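You operate a simulated robot arm through the tools that you are given. There is no shell and no other tool. Be economical: measure what you need, move in short steps, check, and stop when the job is done.

The job below is to be done with a simulated robot arm. You get a single attempt, and the scene is never put back.

## Task
Fit the spring named on the lever stand into the clamp base and tighten the clamp lever.
Fine: cover off on to the rubber mat and pressed back on before the lever; the orange pin must come out.
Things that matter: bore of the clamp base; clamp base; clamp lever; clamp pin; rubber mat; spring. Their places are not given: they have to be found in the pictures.

It is judged by the outcome, as a careful person would: the job done as asked, and still so three seconds after it is handed in. It fails if anything else is knocked over, pushed out of place, dropped, spilled or broken. A push-on lid holds only when it is set on centred and level and pressed home; a screw cap is set on level and turned clockwise until tight.

## Robot
A 5-joint arm with a two-finger parallel gripper, fixed in place. Base frame: the origin is at the foot of the arm, x ahead of it, y to its left, z up; the work surface is at about z = 0. Readings come in m, rad, newtons and seconds.
With the tool pointing down near the work surface it reaches from about 0.26 to 0.6 m from the base axis. Its first joint turns from -1.152 to 1.152 rad. The tool tilts only in the upright plane through the base axis and itself; it spins freely about its own axis. Payload 1.57 kg.
The tool frame sits at the grasp point between the pads (the TCP): z along the fingers, y along the line on which they close. The tips reach 0.03 m beyond it. Largest opening 0.08 m; finger width 0.017, thickness 0.012; the body of the gripper, 0.04 by 0.082 m, starts 0.08 m behind the TCP.
Orientation is that of the tool frame in the base frame, as a unit quaternion [x, y, z, w]. With the fingers straight down and closing along the base's y, the tool's x points along the base's -x, its y along +y and its z along -z.

## Interface
- The arm moves only by the tool apply_moves. Its argument "motion" is a list that holds one entry, the list of rows, each a list of 6 numbers: the shift along the tool's x, y, z in m, then the turn, a rotation vector about the tool's x, y, z in rad. In form: [[[dx, dy, dz, ax, ay, az], ...]]. A call has 1 to 20 rows; each row shifts and turns the commanded pose from where the row before left it, along the tool's axes as they then stand. "hand" is the finger opening in m, from 0 to 0.08, set as the call begins (left out, the last holds). Rows are played at 5 a second. More than 0.05 m and 0.15 rad between two rows, or a gripper value outside its range, and nothing of the call is played. Where a pose cannot be reached the arm comes as near as it can. A force on the tool above 60 N (or 10 N above the force at the start of the call, whichever is more), or a blocked arm, ends the call early, and 0.2 s more pass. The fingers move at their own pace (about 0.153 m/s each) and stop on an object; they squeeze with about 37 N. The grip force told is the motor's: it shows also when the fingers shut on nothing. Time passes only in rows, and 0.2 s behind the last, so rows that do not move let the fingers close. It gives the time, the measured TCP pose, the force on the tool (base axes), the opening and the grip force at its end, in the units of the frame above (readings bear some noise), with the torque about the TCP (base axes, N m) and any sound that the robot's microphone picked up, and new pictures: "views" is both (left out), scene, wrist or none.
- Cameras (640 x 400 px; columns grow to the right, rows downward): "scene" is fixed at [0.0597, 0.4231, 0.5317]; the picture's right is [-0.43, -0.90, 0.00], its down [-0.45, 0.22, -0.86] and it looks along [0.78, -0.37, -0.50] (base axes); focal length 270 px, centre (320, 200). "wrist" rides on the gripper at [0.072, -0.007, -0.122] in the tool frame; the picture's right is [0.09, 1.00, 0.00], its down [-0.84, 0.08, -0.54] and it looks along [-0.54, 0.05, 0.84] (tool axes); focal length 238 px, centre (320, 200).
- point_at(camera, pixels): for up to 12 pixels [column, row] of the newest picture of that camera ("zoom" is the newest enlarged one), the place [x, y, z] in the base frame of the surface seen there, good to about 0.002 m. It takes no simulated time.
- enlarge(camera, box): a new picture of the part [left, top, right, bottom] of that camera's present view, enlarged. It takes no simulated time.
- finish_job(): hands the job in; it is judged then, once.

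Keep the steps short. Do not move on a guess: measure, check each grasp and each placing, and mend mistakes. In all there are 80 turns and 200 pictures (those below and enlarged ones count). Leave the gripper open and the arm clear of the work at the hand-in unless told otherwise, and finish with a single line.

The tools are called as a command line: name --argument value ..., lists and objects as JSON in quotes. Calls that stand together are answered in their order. apply_moves: Moves the arm, as the interface text tells. Its arguments: {"type":"object","properties":{"motion":{"type":"array"},"hand":{"type":"number"},"views":{"type":"string","enum":["both","scene","wrist","none"]}},"required":["motion"]} The other tools are called the same way: point_at (camera, pixels) gives the place of the surface under pixels of a picture; enlarge (camera, box) takes an enlarged picture of a part of a camera's view; finish_job () hands the job in.

At the start:

```text
time: 0.0
ee_pos: [0.254, 0.192, 0.392]
tool_rot: [0.0, 1.0, 0.001, 0.0]
force: [-0.2, 0.0, 1.5]
torque: [0.02, -0.01, 0.0]
grip_width: 0.0802
grasp_force: 0.0
```

scene: 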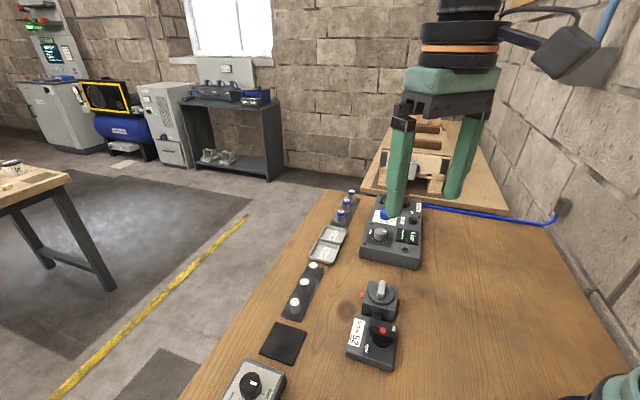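
wrist: 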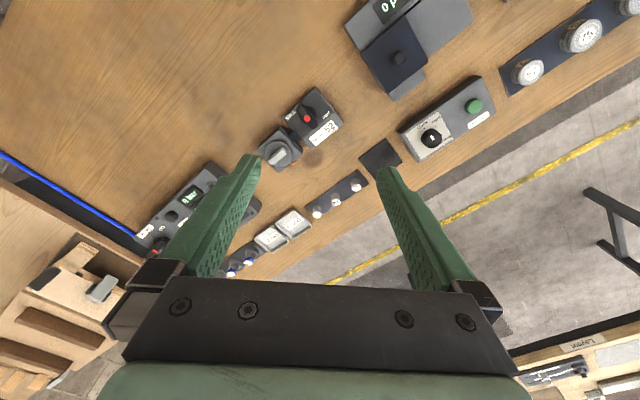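

I see a work surface with a lever stand (label "S2"?), a clamp base and rows of parts. I'll enlarge to read the labels.

enlarge --camera "scene" --box '[320, 270, 420, 380]'

enlarge --camera "scene" --box '[260, 180, 440, 320]'

enlarge --camera "wrist" --box '[220, 80, 420, 240]'

enlarge --camera "scene" --box '[210, 310, 310, 400]'

```text
3.64 times, centred on (370, 325) of scene
```

zoom: 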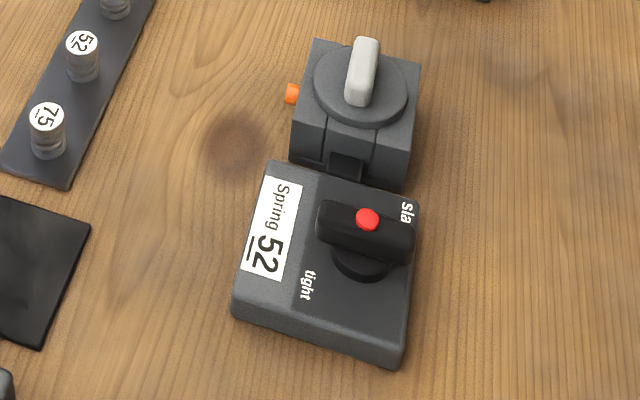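

```text
2.86 times, centred on (350, 250) of scene
```

zoom: 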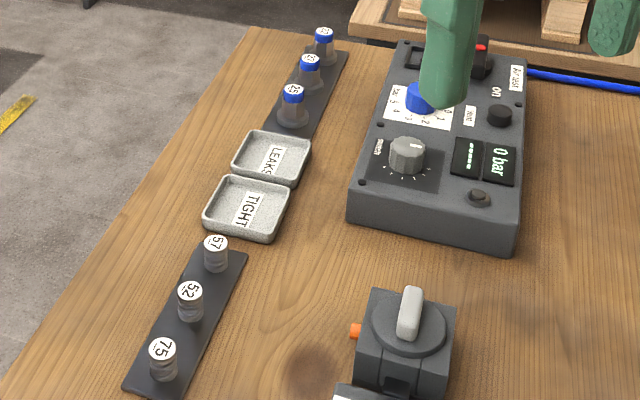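

```text
2.50 times, centred on (320, 160) of wrist
```

zoom: 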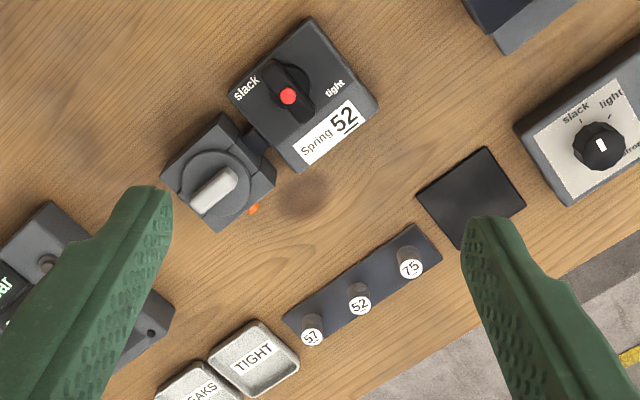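

```text
4.44 times, centred on (260, 355) of scene
```

zoom: 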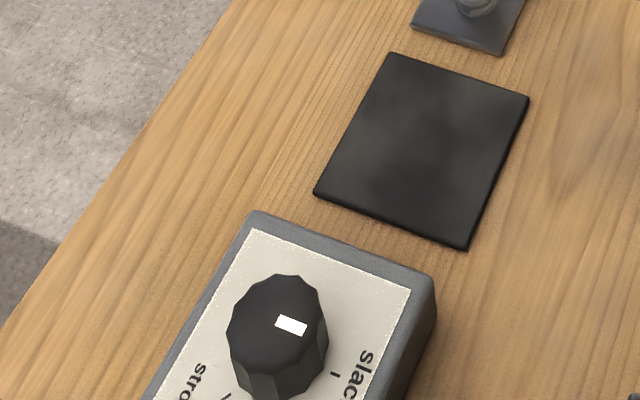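

The stand says "Spring 52"; 52 is the middle one in the rack. Now I'll measure key points on the wrist zoom: cover, tab, pin, lever, springs, mat.

enlarge --camera "wrist" --box '[250, 80, 350, 180]'

enlarge --camera "scene" --box '[350, 270, 410, 330]'

point_at --camera "scene" --pixels '[[381, 283], [378, 297], [365, 290], [390, 300], [361, 296], [382, 331], [386, 340], [302, 302], [303, 299], [283, 342], [293, 300], [383, 319]]'

point_at --camera "wrist" --pixels '[[278, 157], [285, 147], [291, 150], [300, 163], [304, 119], [326, 125], [336, 199], [318, 212], [356, 185], [380, 160], [278, 130], [264, 150]]'

```text
4.00 times, centred on (300, 130) of wrist
```

zoom: 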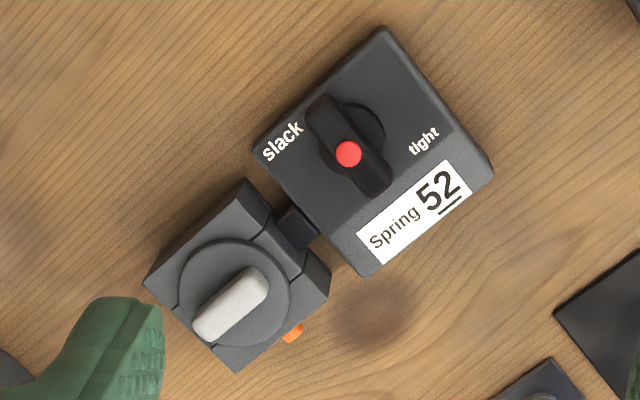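

```text
6.67 times, centred on (380, 300) of scene
```

zoom: 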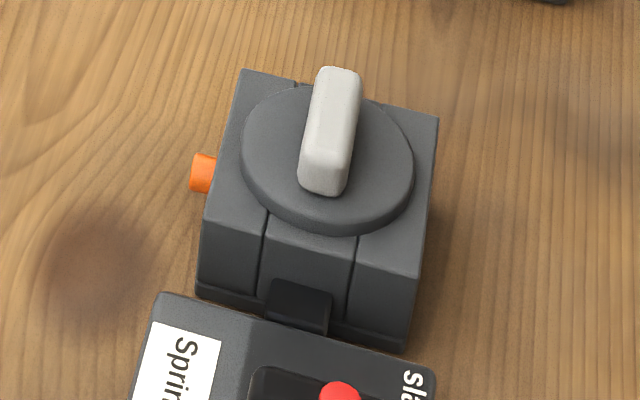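

```text
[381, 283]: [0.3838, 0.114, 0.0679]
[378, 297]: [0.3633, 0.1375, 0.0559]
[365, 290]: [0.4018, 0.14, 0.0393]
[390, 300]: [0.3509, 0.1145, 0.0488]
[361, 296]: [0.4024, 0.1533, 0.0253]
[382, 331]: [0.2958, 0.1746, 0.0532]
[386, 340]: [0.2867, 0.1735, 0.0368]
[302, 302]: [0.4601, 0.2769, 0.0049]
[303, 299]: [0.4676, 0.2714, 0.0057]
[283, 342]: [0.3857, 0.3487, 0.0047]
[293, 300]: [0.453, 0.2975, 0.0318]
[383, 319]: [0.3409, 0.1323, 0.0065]
```

```text
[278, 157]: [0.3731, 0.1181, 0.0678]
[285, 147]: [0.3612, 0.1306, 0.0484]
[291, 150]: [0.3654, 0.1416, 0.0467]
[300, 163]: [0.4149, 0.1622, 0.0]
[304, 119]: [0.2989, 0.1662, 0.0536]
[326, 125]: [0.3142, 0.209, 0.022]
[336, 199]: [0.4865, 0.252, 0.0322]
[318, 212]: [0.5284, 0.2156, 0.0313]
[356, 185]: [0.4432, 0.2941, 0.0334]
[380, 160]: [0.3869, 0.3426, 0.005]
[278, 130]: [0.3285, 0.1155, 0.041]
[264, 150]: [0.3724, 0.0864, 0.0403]
```

Spring 52 cap is near (0.486, 0.252, 0.032). Next I measure the cover tab ends, disc rim, block corners, pin and lever details on the wrist picture.

enlarge --camera "wrist" --box '[250, 80, 350, 180]'

point_at --camera "zoom" --pixels '[[205, 328], [257, 276], [230, 303], [184, 308], [283, 280], [293, 332], [286, 338], [250, 185], [150, 283], [237, 367], [325, 285], [298, 228]]'

point_at --camera "zoom" --pixels '[[348, 153], [320, 105], [376, 188], [370, 115], [385, 35], [260, 145], [370, 270], [485, 170], [285, 140], [424, 142], [340, 130], [360, 172]]'

```text
4.00 times, centred on (300, 130) of wrist
```

zoom: 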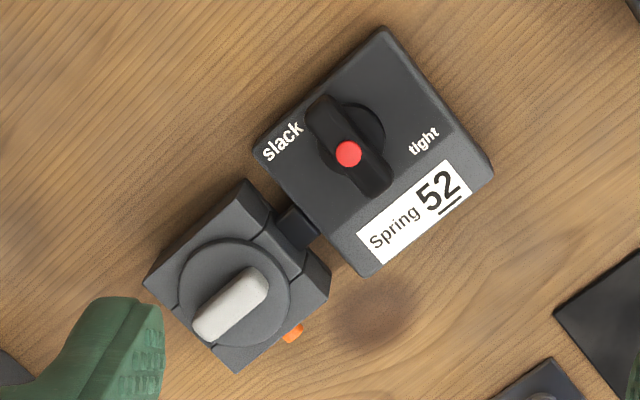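

```text
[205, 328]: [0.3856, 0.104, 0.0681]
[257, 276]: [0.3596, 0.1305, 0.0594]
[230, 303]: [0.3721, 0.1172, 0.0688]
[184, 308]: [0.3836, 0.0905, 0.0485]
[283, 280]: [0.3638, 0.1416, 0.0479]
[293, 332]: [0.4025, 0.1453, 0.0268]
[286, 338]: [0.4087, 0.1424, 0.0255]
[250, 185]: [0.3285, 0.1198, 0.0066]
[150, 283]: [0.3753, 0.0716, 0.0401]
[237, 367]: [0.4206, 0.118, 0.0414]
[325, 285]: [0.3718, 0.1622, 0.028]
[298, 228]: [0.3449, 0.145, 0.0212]
```

```text
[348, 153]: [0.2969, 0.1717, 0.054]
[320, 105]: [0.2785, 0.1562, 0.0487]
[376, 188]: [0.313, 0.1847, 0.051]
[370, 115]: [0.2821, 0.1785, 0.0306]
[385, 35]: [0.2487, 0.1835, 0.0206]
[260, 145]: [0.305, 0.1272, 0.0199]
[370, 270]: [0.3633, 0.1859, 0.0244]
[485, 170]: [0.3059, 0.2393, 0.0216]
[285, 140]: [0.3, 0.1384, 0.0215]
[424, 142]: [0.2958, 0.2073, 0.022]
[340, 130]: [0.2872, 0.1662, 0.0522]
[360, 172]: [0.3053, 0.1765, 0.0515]
```

The block is turned by 45°; the pin sticks out towards (+x,+y) at about (0.405, 0.146, 0.026). I go above it and spin the tool so that the camera faces the pin.

apply_moves --motion '[[[-0.031, -0.008, 0.038, 0, 0, 0], [-0.031, -0.008, 0.038, 0, 0, 0], [-0.031, -0.008, 0.038, 0, 0, 0], [-0.031, -0.008, 0.038, 0, 0, 0], [0, 0, 0, 0, 0, 0.1473], [0, 0, 0, 0, 0, 0.1473], [0, 0, 0, 0, 0, 0.1473], [0, 0, 0, 0, 0, 0.1473], [0, 0, 0, 0, 0, 0.1473], [0, 0, 0, 0, 0, 0.1473], [0, 0, 0, 0, 0, 0.1473], [0, 0, 0, 0, 0, 0.1473], [0, 0, 0, 0, 0, 0.1473], [0, 0, 0, 0, 0, 0.1473], [0, 0, 0, 0, 0, 0.1473], [0, 0, 0, 0, 0, 0.1473], [0, 0, 0, 0, 0, 0.1473], [0, 0, 0, 0, 0, 0.1473], [0, 0, 0, 0, 0, 0.1473], [0, 0, 0, 0, 0, 0.1473]]]' --hand 0.04

```text
time: 4.2
ee_pos: [0.3795, 0.1603, 0.241]
tool_rot: [0.924, 0.382, 0.0, 0.0]
force: [-0.4, -0.3, 0.1]
torque: [0.0, 0.01, 0.02]
grip_width: 0.0396
grasp_force: 0.0
```

scene: 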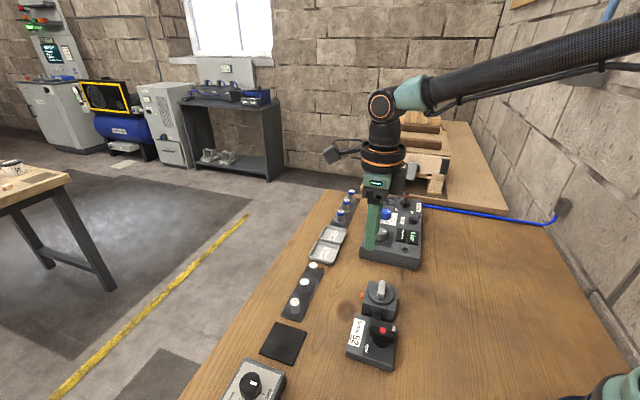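
wrist: 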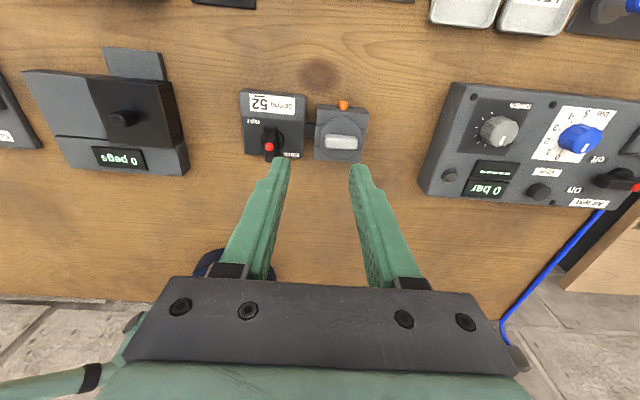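

The pin is seen at about (343,105) in the wrist picture. I zoom in and measure it and the block.

enlarge --camera "wrist" --box '[300, 80, 380, 180]'

point_at --camera "wrist" --pixels '[[343, 105], [343, 103], [343, 101], [340, 104], [346, 104], [343, 108], [317, 106], [369, 110], [315, 158], [362, 162], [341, 142], [341, 128]]'

enlarge --camera "wrist" --box '[230, 80, 320, 170]'

```text
4.00 times, centred on (340, 130) of wrist
```

zoom: 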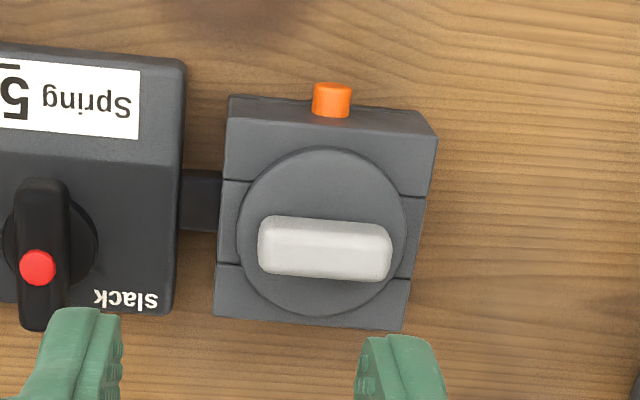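

```text
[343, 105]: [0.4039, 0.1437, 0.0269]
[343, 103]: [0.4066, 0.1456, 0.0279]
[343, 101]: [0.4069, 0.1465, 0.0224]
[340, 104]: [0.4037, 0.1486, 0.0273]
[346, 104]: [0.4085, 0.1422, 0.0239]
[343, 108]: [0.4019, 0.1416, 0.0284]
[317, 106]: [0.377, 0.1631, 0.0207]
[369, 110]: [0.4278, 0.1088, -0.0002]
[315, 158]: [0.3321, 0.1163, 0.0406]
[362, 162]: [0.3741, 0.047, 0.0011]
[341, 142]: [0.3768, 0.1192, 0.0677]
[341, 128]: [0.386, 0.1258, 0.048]
```

```text
4.44 times, centred on (275, 125) of wrist
```

zoom: 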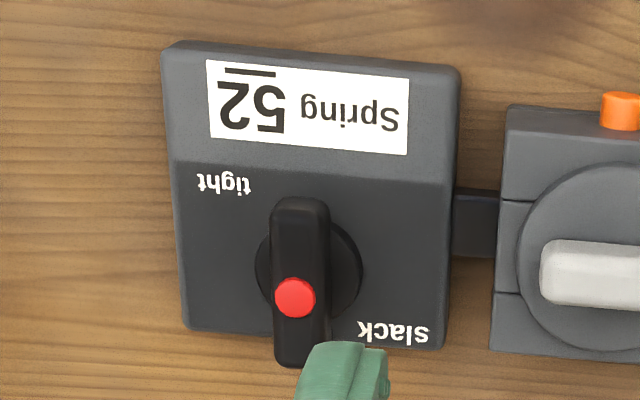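

Pin axis is at about (0.406, 0.146, z 0.0255), pointing 45°. I move above it and go down to z≈0.10, then check.

apply_moves --motion '[[[0.0108, 0.029, 0.02, 0, 0, 0], [0, 0, 0.04, 0, 0, 0], [0, 0, 0.04, 0, 0, 0], [0, 0, 0.04, 0, 0, 0], [0, 0, 0, 0, 0, 0]]]'

enlarge --camera "wrist" --box '[240, 100, 400, 200]'

```text
time: 5.4
ee_pos: [0.4077, 0.148, 0.1002]
tool_rot: [0.924, 0.382, 0.0, 0.001]
force: [0.2, 0.3, 0.3]
torque: [0.0, 0.02, 0.03]
grip_width: 0.0401
grasp_force: 0.1
```

scene: 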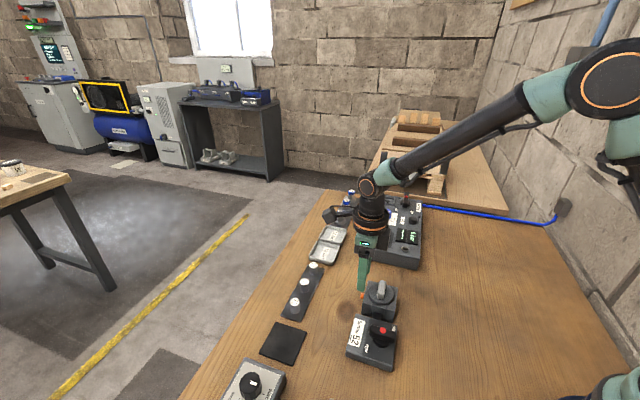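
wrist: 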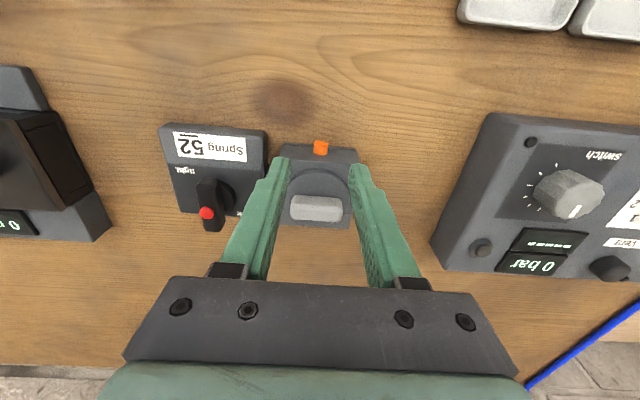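

```text
4.00 times, centred on (320, 150) of wrist
```

zoom: 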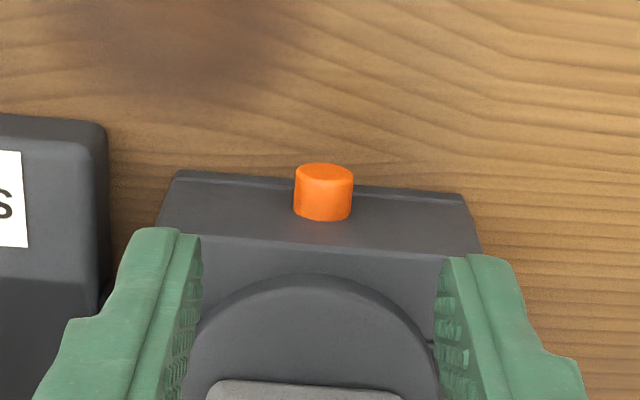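

Pin is centred between the fingers at zoom (323,190). I measure the pin and the foot of the block face.

point_at --camera "zoom" --pixels '[[323, 172], [323, 192], [323, 212], [298, 192], [349, 192], [250, 183], [250, 215], [250, 240], [400, 190], [400, 245], [250, 174], [250, 170]]'

```text
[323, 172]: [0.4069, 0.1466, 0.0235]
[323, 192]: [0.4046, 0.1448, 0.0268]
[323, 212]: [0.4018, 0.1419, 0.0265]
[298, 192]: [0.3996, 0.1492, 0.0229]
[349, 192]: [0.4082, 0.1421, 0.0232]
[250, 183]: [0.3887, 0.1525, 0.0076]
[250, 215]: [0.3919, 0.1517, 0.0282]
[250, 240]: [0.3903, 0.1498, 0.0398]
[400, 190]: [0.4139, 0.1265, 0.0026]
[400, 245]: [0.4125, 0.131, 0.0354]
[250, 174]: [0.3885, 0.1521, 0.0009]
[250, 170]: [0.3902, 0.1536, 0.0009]
```

The face is at u≈0.384 along the 45° direction and the pin end at 0.3915. I go down with a small gap to the face, fingers still open.

apply_moves --motion '[[[0.0012, 0, 0.02, 0, 0, 0], [0, 0, 0.02, 0, 0, 0], [0, 0, 0.018, 0, 0, 0], [0, 0, 0, 0, 0, 0]]]'

enlarge --camera "wrist" --box '[240, 100, 400, 200]'

enlarge --camera "scene" --box '[335, 260, 415, 320]'

```text
time: 6.0
ee_pos: [0.4078, 0.1472, 0.0697]
tool_rot: [0.924, 0.383, -0.001, -0.001]
force: [-3.8, -1.8, 10.0]
torque: [-0.22, 0.07, 0.0]
grip_width: 0.04
grasp_force: 0.1
stopped in row 3: the force on the tool passed its limit at 105 N (the readings are from after the stop); the commanded pose is now the measured one
```

scene: 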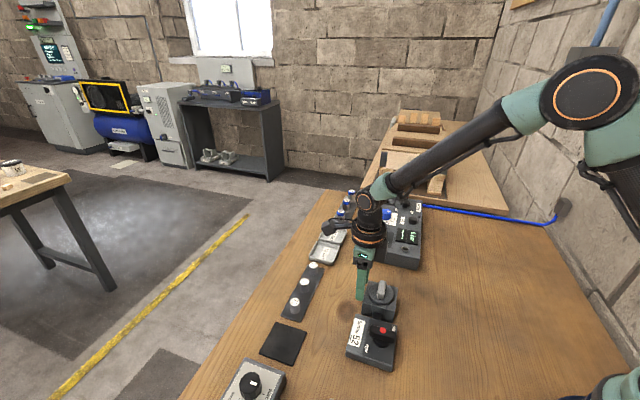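
wrist: 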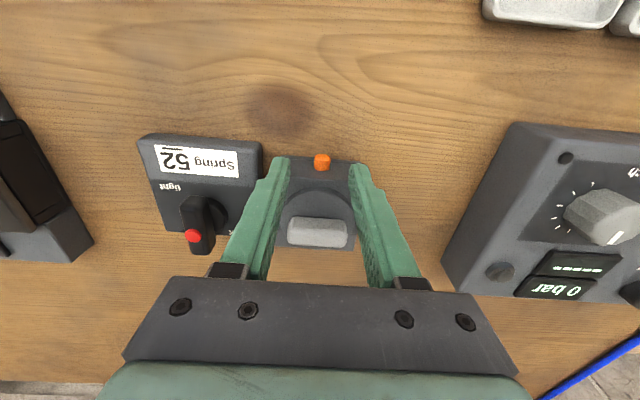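

```text
4.00 times, centred on (320, 150) of wrist
```

zoom: 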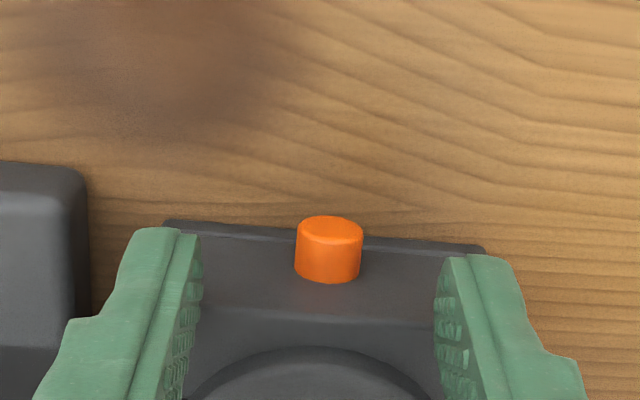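

```text
6.67 times, centred on (375, 290) of scene
```

zoom: 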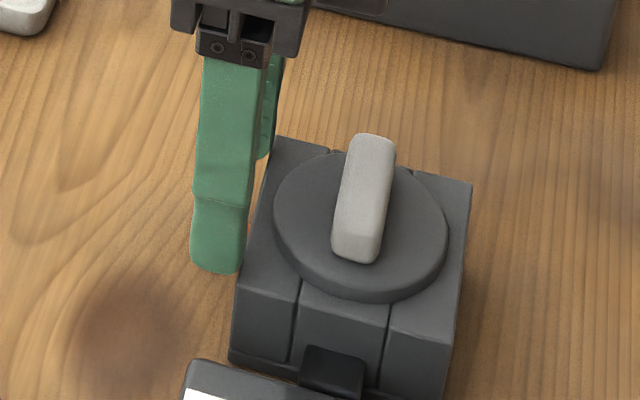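

The fingertips landed on the top edge of the block (tip z≈0.04). I back up 12 mm, shift outward 4 mm, and re-measure whether anything moved.

apply_moves --motion '[[[0, 0, -0.012, 0, 0, 0], [0.004, 0, 0, 0, 0, 0], [0, 0, 0, 0, 0, 0]]]'

enlarge --camera "wrist" --box '[240, 100, 400, 200]'

point_at --camera "scene" --pixels '[[381, 283], [378, 297], [390, 300], [382, 331], [386, 340], [383, 319], [361, 296]]'

```text
time: 6.8
ee_pos: [0.4099, 0.1512, 0.0819]
tool_rot: [0.924, 0.383, -0.001, -0.001]
force: [0.0, 0.1, -0.2]
torque: [0.03, -0.01, 0.01]
grip_width: 0.04
grasp_force: 0.0
```

scene: 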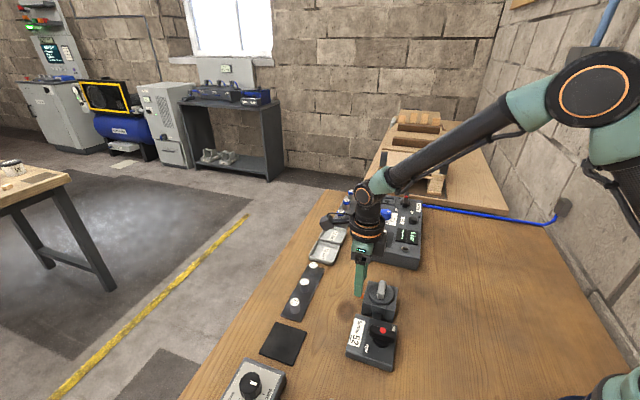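
wrist: 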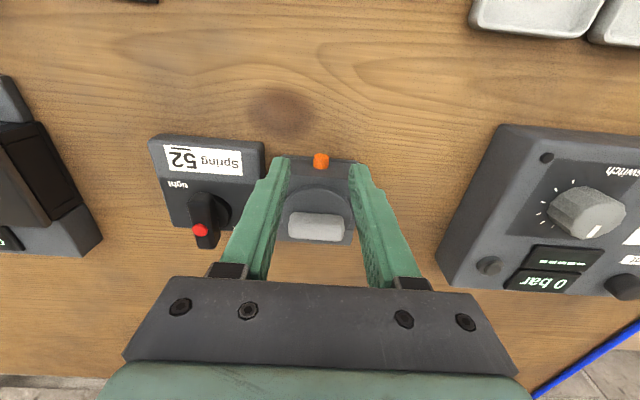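

```text
4.00 times, centred on (320, 150) of wrist
```

zoom: 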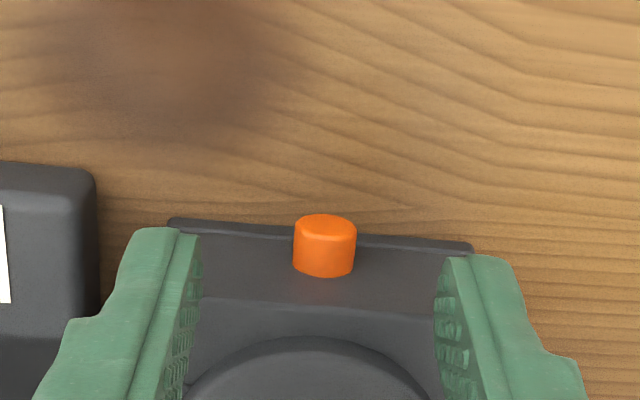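

```text
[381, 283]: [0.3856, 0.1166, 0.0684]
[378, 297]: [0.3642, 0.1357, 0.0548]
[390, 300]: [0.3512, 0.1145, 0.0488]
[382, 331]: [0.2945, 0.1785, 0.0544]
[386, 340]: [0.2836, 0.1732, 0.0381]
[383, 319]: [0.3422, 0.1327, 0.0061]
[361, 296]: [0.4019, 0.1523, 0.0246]
```

Nothing moved. I shift back 1 mm and go down to z≈0.042.

apply_moves --motion '[[[-0.0008, 0, 0, 0, 0, 0], [0, 0, 0.008, 0, 0, 0], [0, 0, 0.008, 0, 0, 0], [0, 0, 0.012, 0, 0, 0], [0, 0, 0.012, 0, 0, 0], [0, 0, 0, 0, 0, 0]]]'

enlarge --camera "wrist" --box '[240, 130, 400, 230]'

enlarge --camera "scene" --box '[335, 260, 415, 320]'

```text
time: 8.2
ee_pos: [0.4096, 0.1505, 0.0406]
tool_rot: [0.924, 0.383, -0.001, -0.001]
force: [0.0, -0.5, 0.8]
torque: [0.02, 0.02, -0.01]
grip_width: 0.04
grasp_force: 0.0
```

scene: 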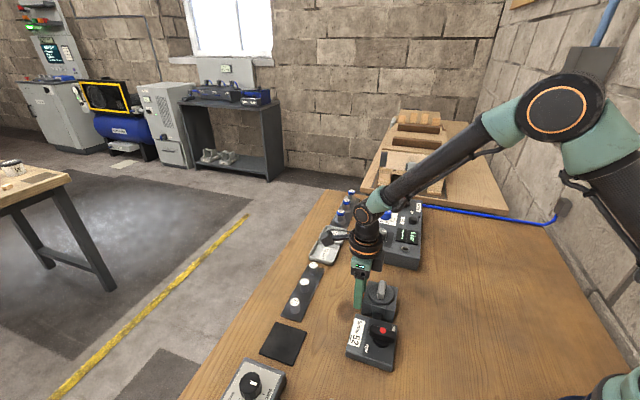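
wrist: 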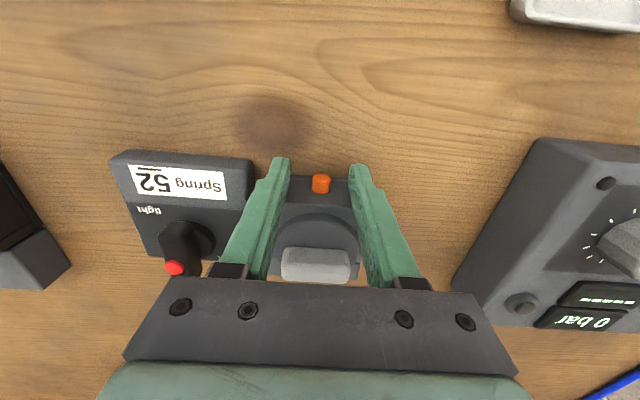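

```text
4.00 times, centred on (320, 180) of wrist
```

zoom: 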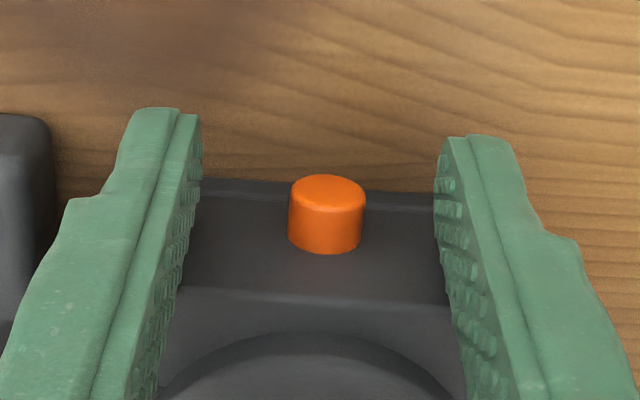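

```text
6.67 times, centred on (375, 290) of scene
```

zoom: 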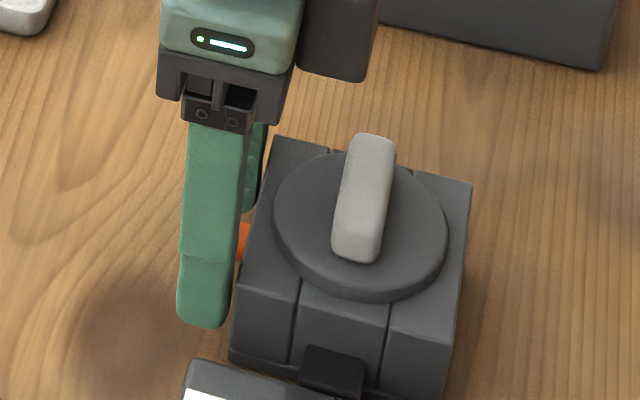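

Fingers straddle the pin. I move 1.5 mm closer to the face and close.

apply_moves --motion '[[[-0.0015, 0, 0, 0, 0, 0], [0, 0, 0, 0, 0, 0]]]' --views "none"

apply_moves --motion '[[[0, 0, 0, 0, 0, 0], [0, 0, 0, 0, 0, 0], [0, 0, 0, 0, 0, 0]]]' --hand 0.0

enlarge --camera "wrist" --box '[240, 130, 400, 230]'

```text
time: 8.8
ee_pos: [0.4085, 0.148, 0.0397]
tool_rot: [0.924, 0.382, -0.001, 0.0]
force: [-0.1, 0.0, 0.2]
torque: [0.01, 0.02, -0.02]
grip_width: 0.0399
grasp_force: 0.1
```

```text
time: 9.6
ee_pos: [0.4098, 0.1478, 0.0412]
tool_rot: [0.925, 0.381, 0.0, -0.001]
force: [22.8, -22.2, -12.0]
torque: [-0.51, -0.45, 0.14]
grip_width: 0.0109
grasp_force: 29.4
```

scene: 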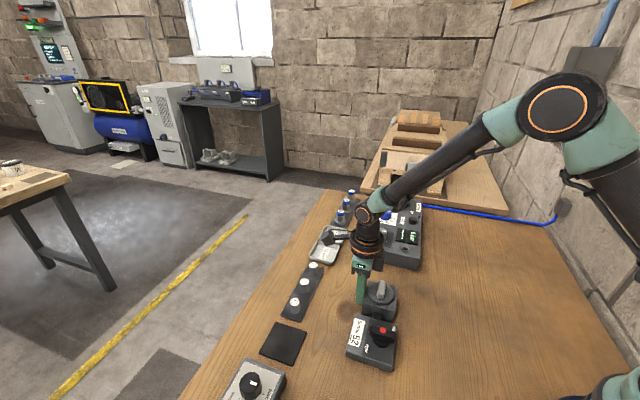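
wrist: 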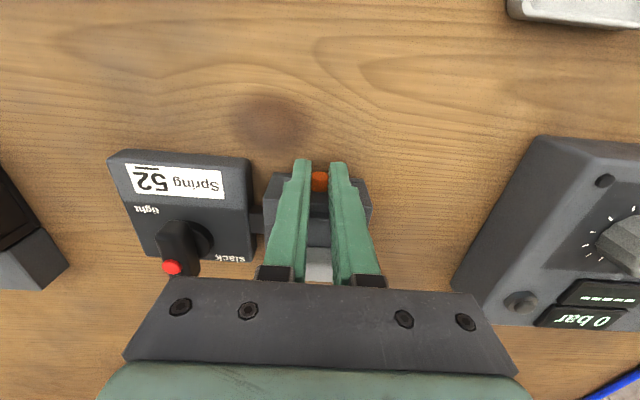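

```text
4.00 times, centred on (320, 180) of wrist
```

zoom: 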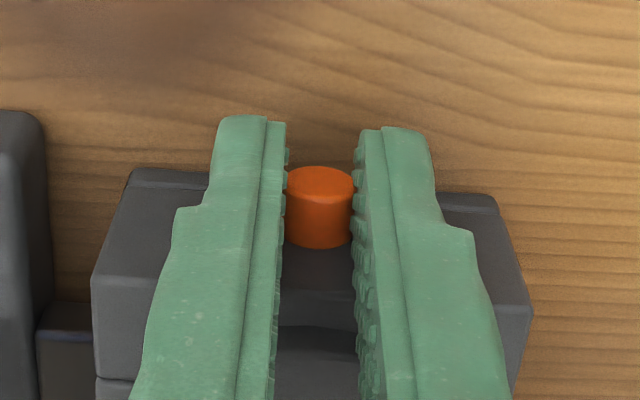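

Pin is gripped (opening 0.0109). A side force shows about 1 mm off-centre; I relieve it and pull outward along tool +x slowly.

apply_moves --motion '[[[0, 0.0012, 0, 0, 0, 0], [0.003, 0, 0, 0, 0, 0], [0.004, 0, 0, 0, 0, 0], [0.005, 0, 0, 0, 0, 0], [0.006, 0, 0, 0, 0, 0], [0, 0, 0, 0, 0, 0]]]'

enlarge --camera "wrist" --box '[240, 130, 400, 230]'

```text
time: 11.0
ee_pos: [0.4199, 0.1589, 0.0397]
tool_rot: [0.925, 0.381, -0.006, 0.0]
force: [-2.4, -37.0, 5.9]
torque: [-0.83, 0.1, 0.11]
grip_width: 0.0114
grasp_force: 29.0
```

scene: 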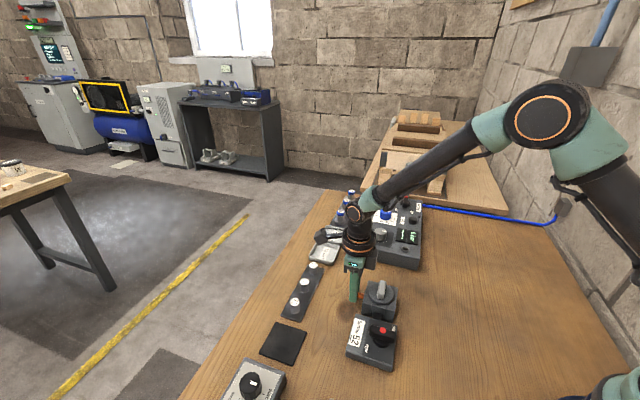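
wrist: 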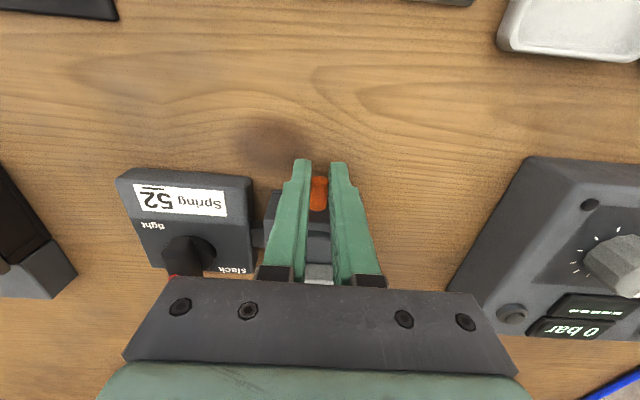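

```text
4.00 times, centred on (320, 180) of wrist
```

zoom: 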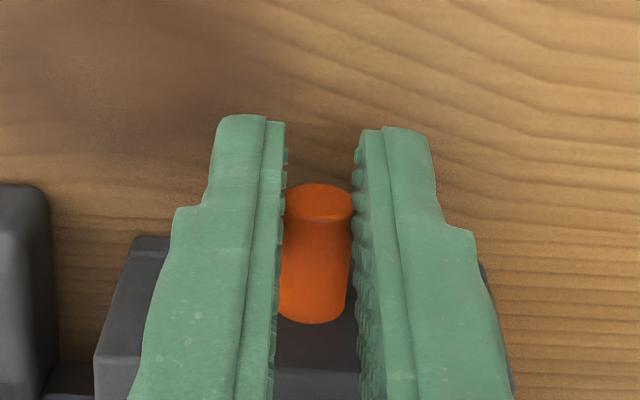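

The pin is coming out (about 8-10 mm more is seen). I keep pulling with a small side correction.

apply_moves --motion '[[[0.004, 0.0008, 0, 0, 0, 0], [0.005, 0, 0, 0, 0, 0], [0.006, 0, 0, 0, 0, 0], [0.006, 0, 0, 0, 0, 0], [0, 0, 0, 0, 0, 0]]]'

enlarge --camera "wrist" --box '[240, 130, 400, 230]'

enlarge --camera "scene" --box '[325, 260, 415, 320]'

```text
time: 12.2
ee_pos: [0.4385, 0.1762, 0.0411]
tool_rot: [0.924, 0.383, 0.0, 0.001]
force: [0.0, -0.2, -0.2]
torque: [0.01, 0.0, 0.02]
grip_width: 0.0
grasp_force: 21.6
```

scene: 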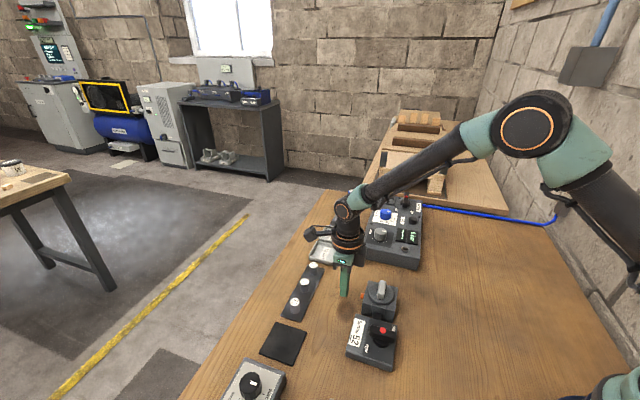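
wrist: 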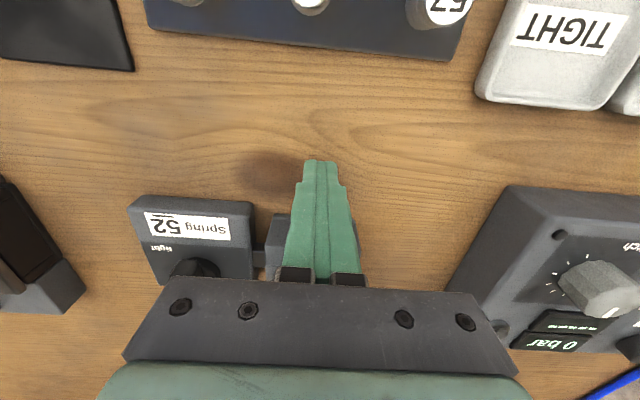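

```text
4.00 times, centred on (320, 180) of wrist
```

zoom: 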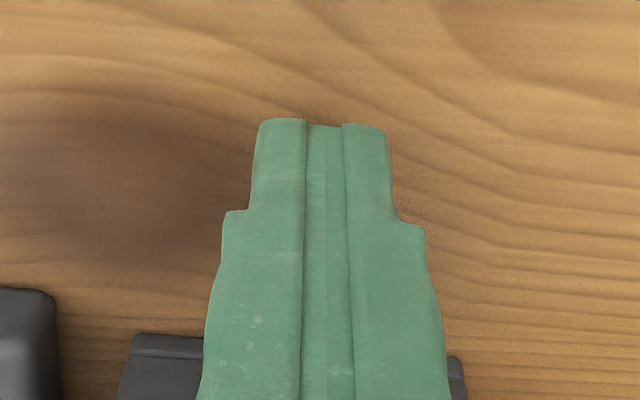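

```text
6.67 times, centred on (370, 290) of scene
```

zoom: 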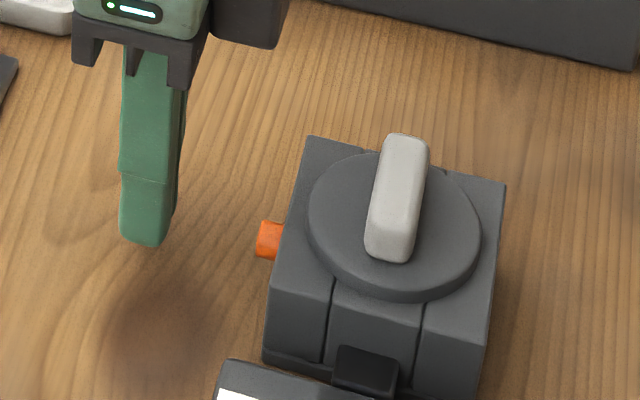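

The grip slipped off and the pin is still in. I open the fingers and measure the pin again.

apply_moves --motion '[[[0, 0, -0.02, 0, 0, 0], [0, 0, -0.02, 0, 0, 0], [0, 0, 0, 0, 0, 0]]]' --hand 0.04

enlarge --camera "wrist" --box '[270, 160, 370, 230]'

enlarge --camera "scene" --box '[345, 275, 375, 305]'

```text
time: 13.0
ee_pos: [0.4366, 0.175, 0.0818]
tool_rot: [0.924, 0.383, -0.002, 0.0]
force: [0.0, -0.8, -0.3]
torque: [0.0, -0.03, -0.02]
grip_width: 0.0401
grasp_force: 0.0
```

scene: 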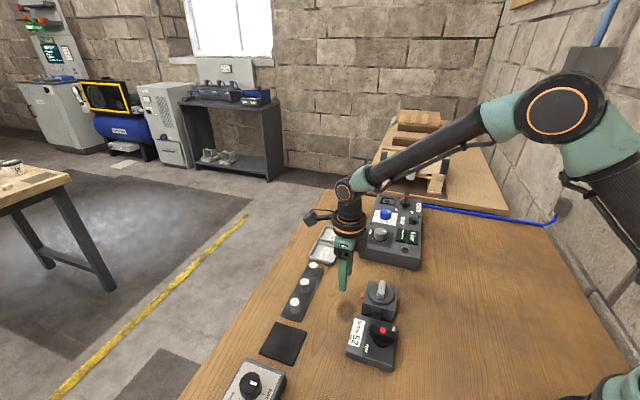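
wrist: 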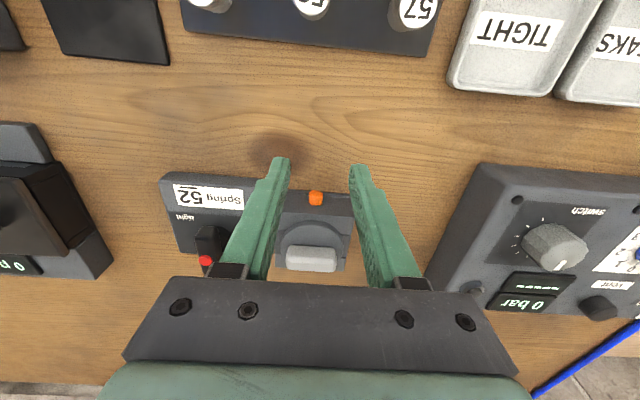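

```text
5.71 times, centred on (320, 195) of wrist
```

zoom: 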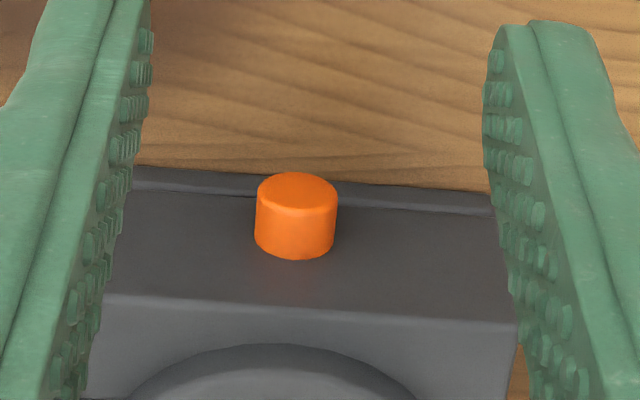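

```text
13.33 times, centred on (360, 290) of scene
```

zoom: 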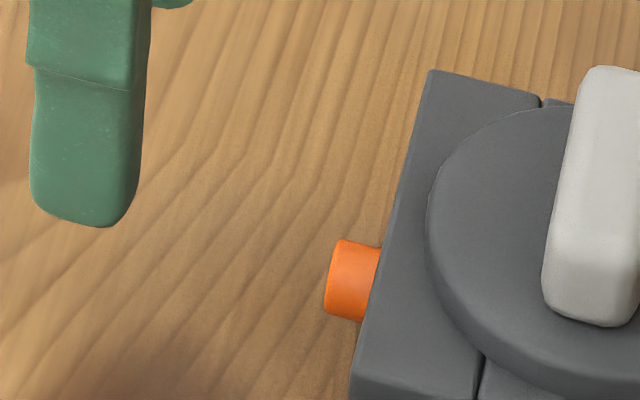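

The pin sprang back, so it seems spring-loaded or strongly held. I measure it for a better-centred, fuller grip.

enlarge --camera "wrist" --box '[270, 160, 370, 230]'

point_at --camera "zoom" --pixels '[[297, 180], [297, 195], [297, 230], [297, 250], [260, 215], [333, 220], [200, 250], [400, 260], [275, 185], [320, 190], [130, 300], [500, 318]]'

```text
5.71 times, centred on (320, 195) of wrist
```

zoom: 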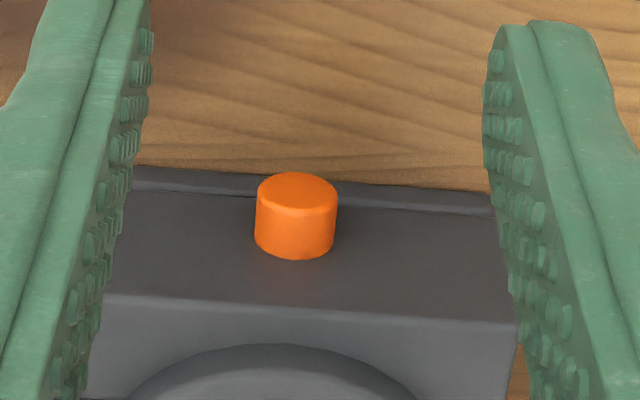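

```text
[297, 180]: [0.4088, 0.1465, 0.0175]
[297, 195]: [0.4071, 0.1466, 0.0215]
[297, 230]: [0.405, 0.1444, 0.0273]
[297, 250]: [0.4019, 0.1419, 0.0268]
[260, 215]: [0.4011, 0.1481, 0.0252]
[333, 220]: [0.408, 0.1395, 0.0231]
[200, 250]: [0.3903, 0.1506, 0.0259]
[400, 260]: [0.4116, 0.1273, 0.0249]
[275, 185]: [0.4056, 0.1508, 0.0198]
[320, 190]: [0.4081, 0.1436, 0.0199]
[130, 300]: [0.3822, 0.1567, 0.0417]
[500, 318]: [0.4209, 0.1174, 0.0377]
```

I'll aim for v=-0.1865 (about 1.5 mm further along tool +y), go down outside the block, and slide in toward the face at z≈0.036.

apply_moves --motion '[[[0, 0.0015, 0.023, 0, 0, 0], [0, 0, 0.023, 0, 0, 0], [-0.015, 0, 0, 0, 0, 0], [-0.012, 0, 0, 0, 0, 0], [-0.006, 0, 0, 0, 0, 0], [-0.003, 0, 0, 0, 0, 0], [-0.002, 0, 0, 0, 0, 0], [0, 0, 0, 0, 0, 0]]]'

enlarge --camera "wrist" --box '[270, 140, 370, 220]'

enlarge --camera "scene" --box '[345, 275, 375, 305]'

```text
time: 14.8
ee_pos: [0.411, 0.1474, 0.0354]
tool_rot: [0.924, 0.383, -0.002, -0.001]
force: [0.0, -0.4, -0.2]
torque: [0.01, 0.01, 0.0]
grip_width: 0.0403
grasp_force: 0.0
```

scene: 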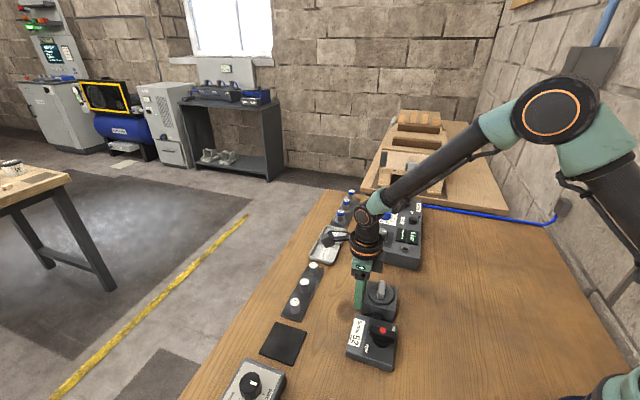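
wrist: 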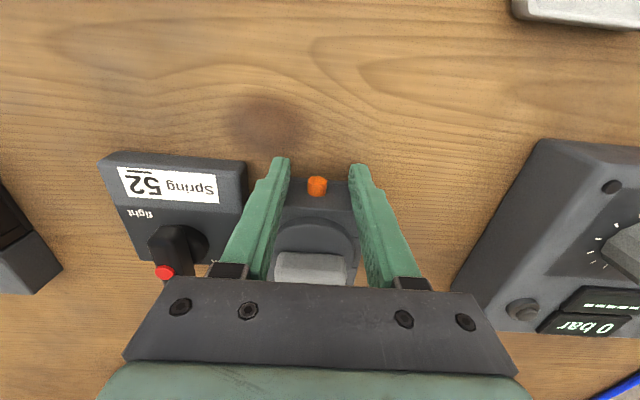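

```text
5.00 times, centred on (320, 180) of wrist
```

zoom: 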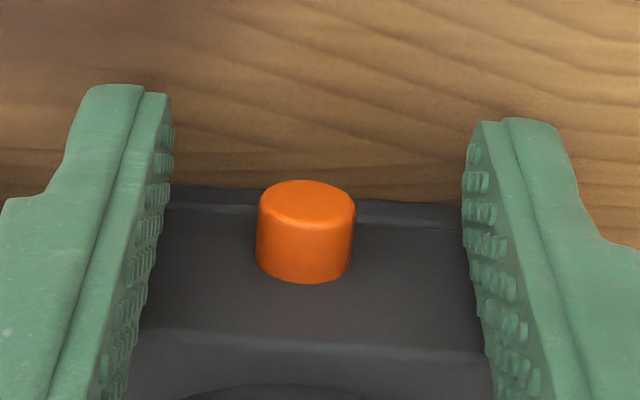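

```text
13.33 times, centred on (360, 290) of scene
```

zoom: 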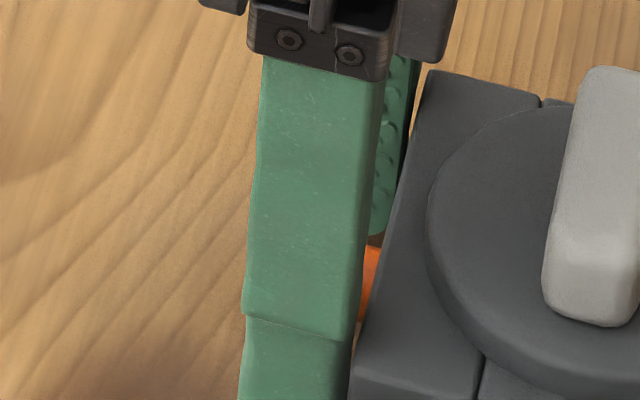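

The pin is about 1.4 mm to the left of centre now; I correct, move 2.5 mm in, and close.

apply_moves --motion '[[[-0.0015, -0.0014, 0, 0, 0, 0], [-0.001, 0, 0, 0, 0, 0], [0, 0, 0, 0, 0, 0]]]' --views "none"

apply_moves --motion '[[[0, 0, 0, 0, 0, 0], [0, 0, 0, 0, 0, 0], [0, 0, 0, 0, 0, 0]]]' --hand 0.0 --views "wrist"

```text
time: 15.6
ee_pos: [0.4084, 0.1471, 0.0363]
tool_rot: [0.924, 0.383, 0.0, 0.001]
force: [4.1, 7.2, -7.5]
torque: [0.2, -0.2, -0.1]
grip_width: 0.0402
grasp_force: 0.0
```

```text
time: 16.4
ee_pos: [0.4082, 0.1472, 0.0372]
tool_rot: [0.923, 0.384, -0.002, 0.0]
force: [0.2, 13.6, 3.2]
torque: [0.35, -0.07, -0.11]
grip_width: 0.0112
grasp_force: 29.2
```

wrist: 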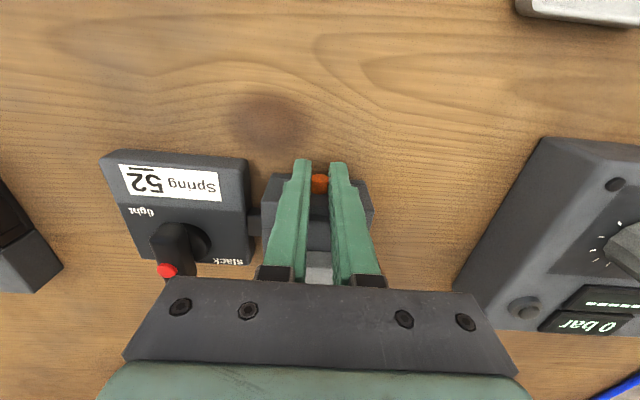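

Full grip against the face (opening 0.0112, small side load). I pull in 3 mm steps.

apply_moves --motion '[[[0.003, 0, 0, 0, 0, 0], [0.003, 0, 0, 0, 0, 0], [0.003, 0, 0, 0, 0, 0], [0.003, 0, 0, 0, 0, 0], [0, 0, 0, 0, 0, 0]]]' --views "none"

apply_moves --motion '[[[0.003, 0, 0, 0, 0, 0], [0.003, 0, 0, 0, 0, 0], [0, 0, 0, 0, 0, 0]]]' --views "wrist"

enlarge --camera "wrist" --box '[270, 140, 370, 220]'

enlarge --camera "scene" --box '[335, 270, 385, 310]'

```text
time: 17.6
ee_pos: [0.4169, 0.1559, 0.0346]
tool_rot: [0.924, 0.383, -0.003, 0.0]
force: [-15.6, 3.5, 26.9]
torque: [-0.02, 0.37, -0.02]
grip_width: 0.0111
grasp_force: 28.8
```

```text
time: 18.4
ee_pos: [0.4182, 0.1585, 0.0337]
tool_rot: [0.924, 0.382, -0.008, 0.0]
force: [-18.2, -17.2, 3.7]
torque: [-0.5, 0.27, 0.12]
grip_width: 0.0106
grasp_force: 28.5
```

wrist: 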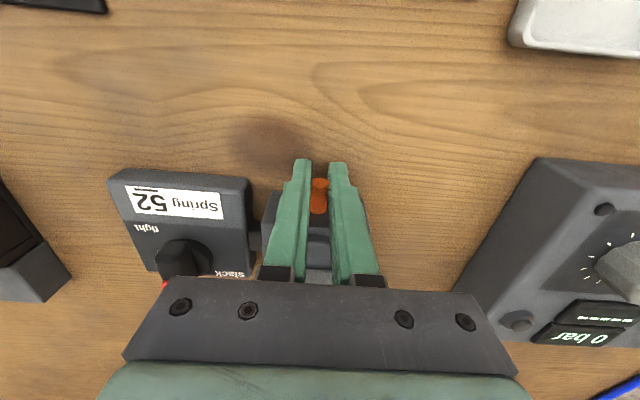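

```text
5.00 times, centred on (320, 180) of wrist
```

zoom: 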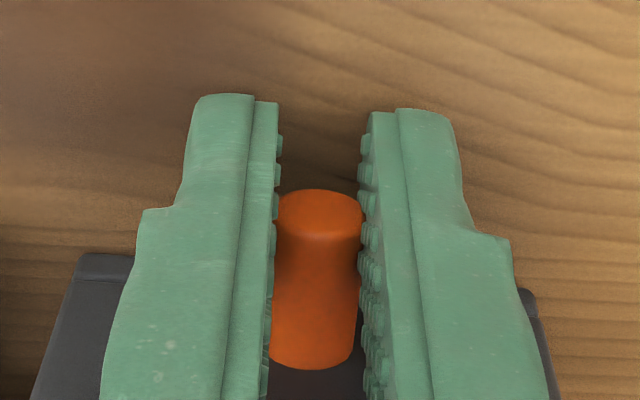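

```text
10.00 times, centred on (360, 290) of scene
```

zoom: 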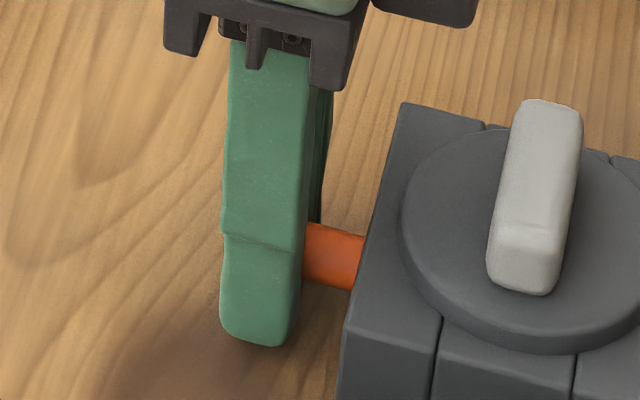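

The pin came 15 mm with a weak spring-like force, then the pull rose to 25 N (maybe a stop or detent). I pull 2 mm at a time and watch whether it goes on.

apply_moves --motion '[[[0.002, 0, 0, 0, 0, 0], [0, 0, 0, 0, 0, 0]]]' --views "wrist"

enlarge --camera "wrist" --box '[270, 140, 370, 220]'

```text
time: 19.0
ee_pos: [0.4194, 0.1588, 0.033]
tool_rot: [0.924, 0.382, -0.008, 0.0]
force: [-10.4, -25.5, -7.6]
torque: [-0.58, 0.07, 0.16]
grip_width: 0.0108
grasp_force: 28.8
```

wrist: 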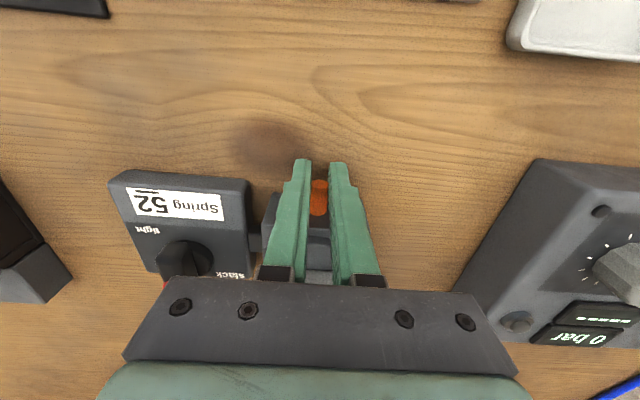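

```text
5.00 times, centred on (320, 180) of wrist
```

zoom: 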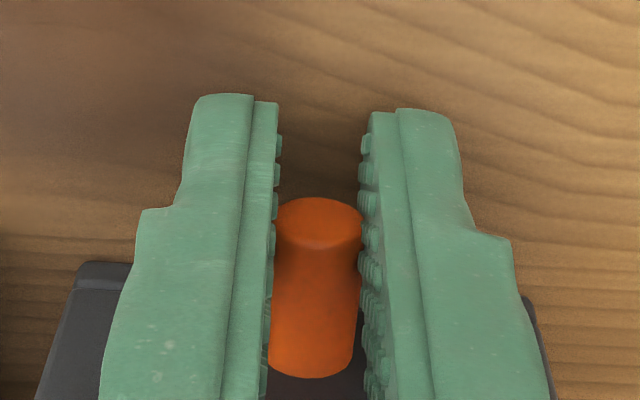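

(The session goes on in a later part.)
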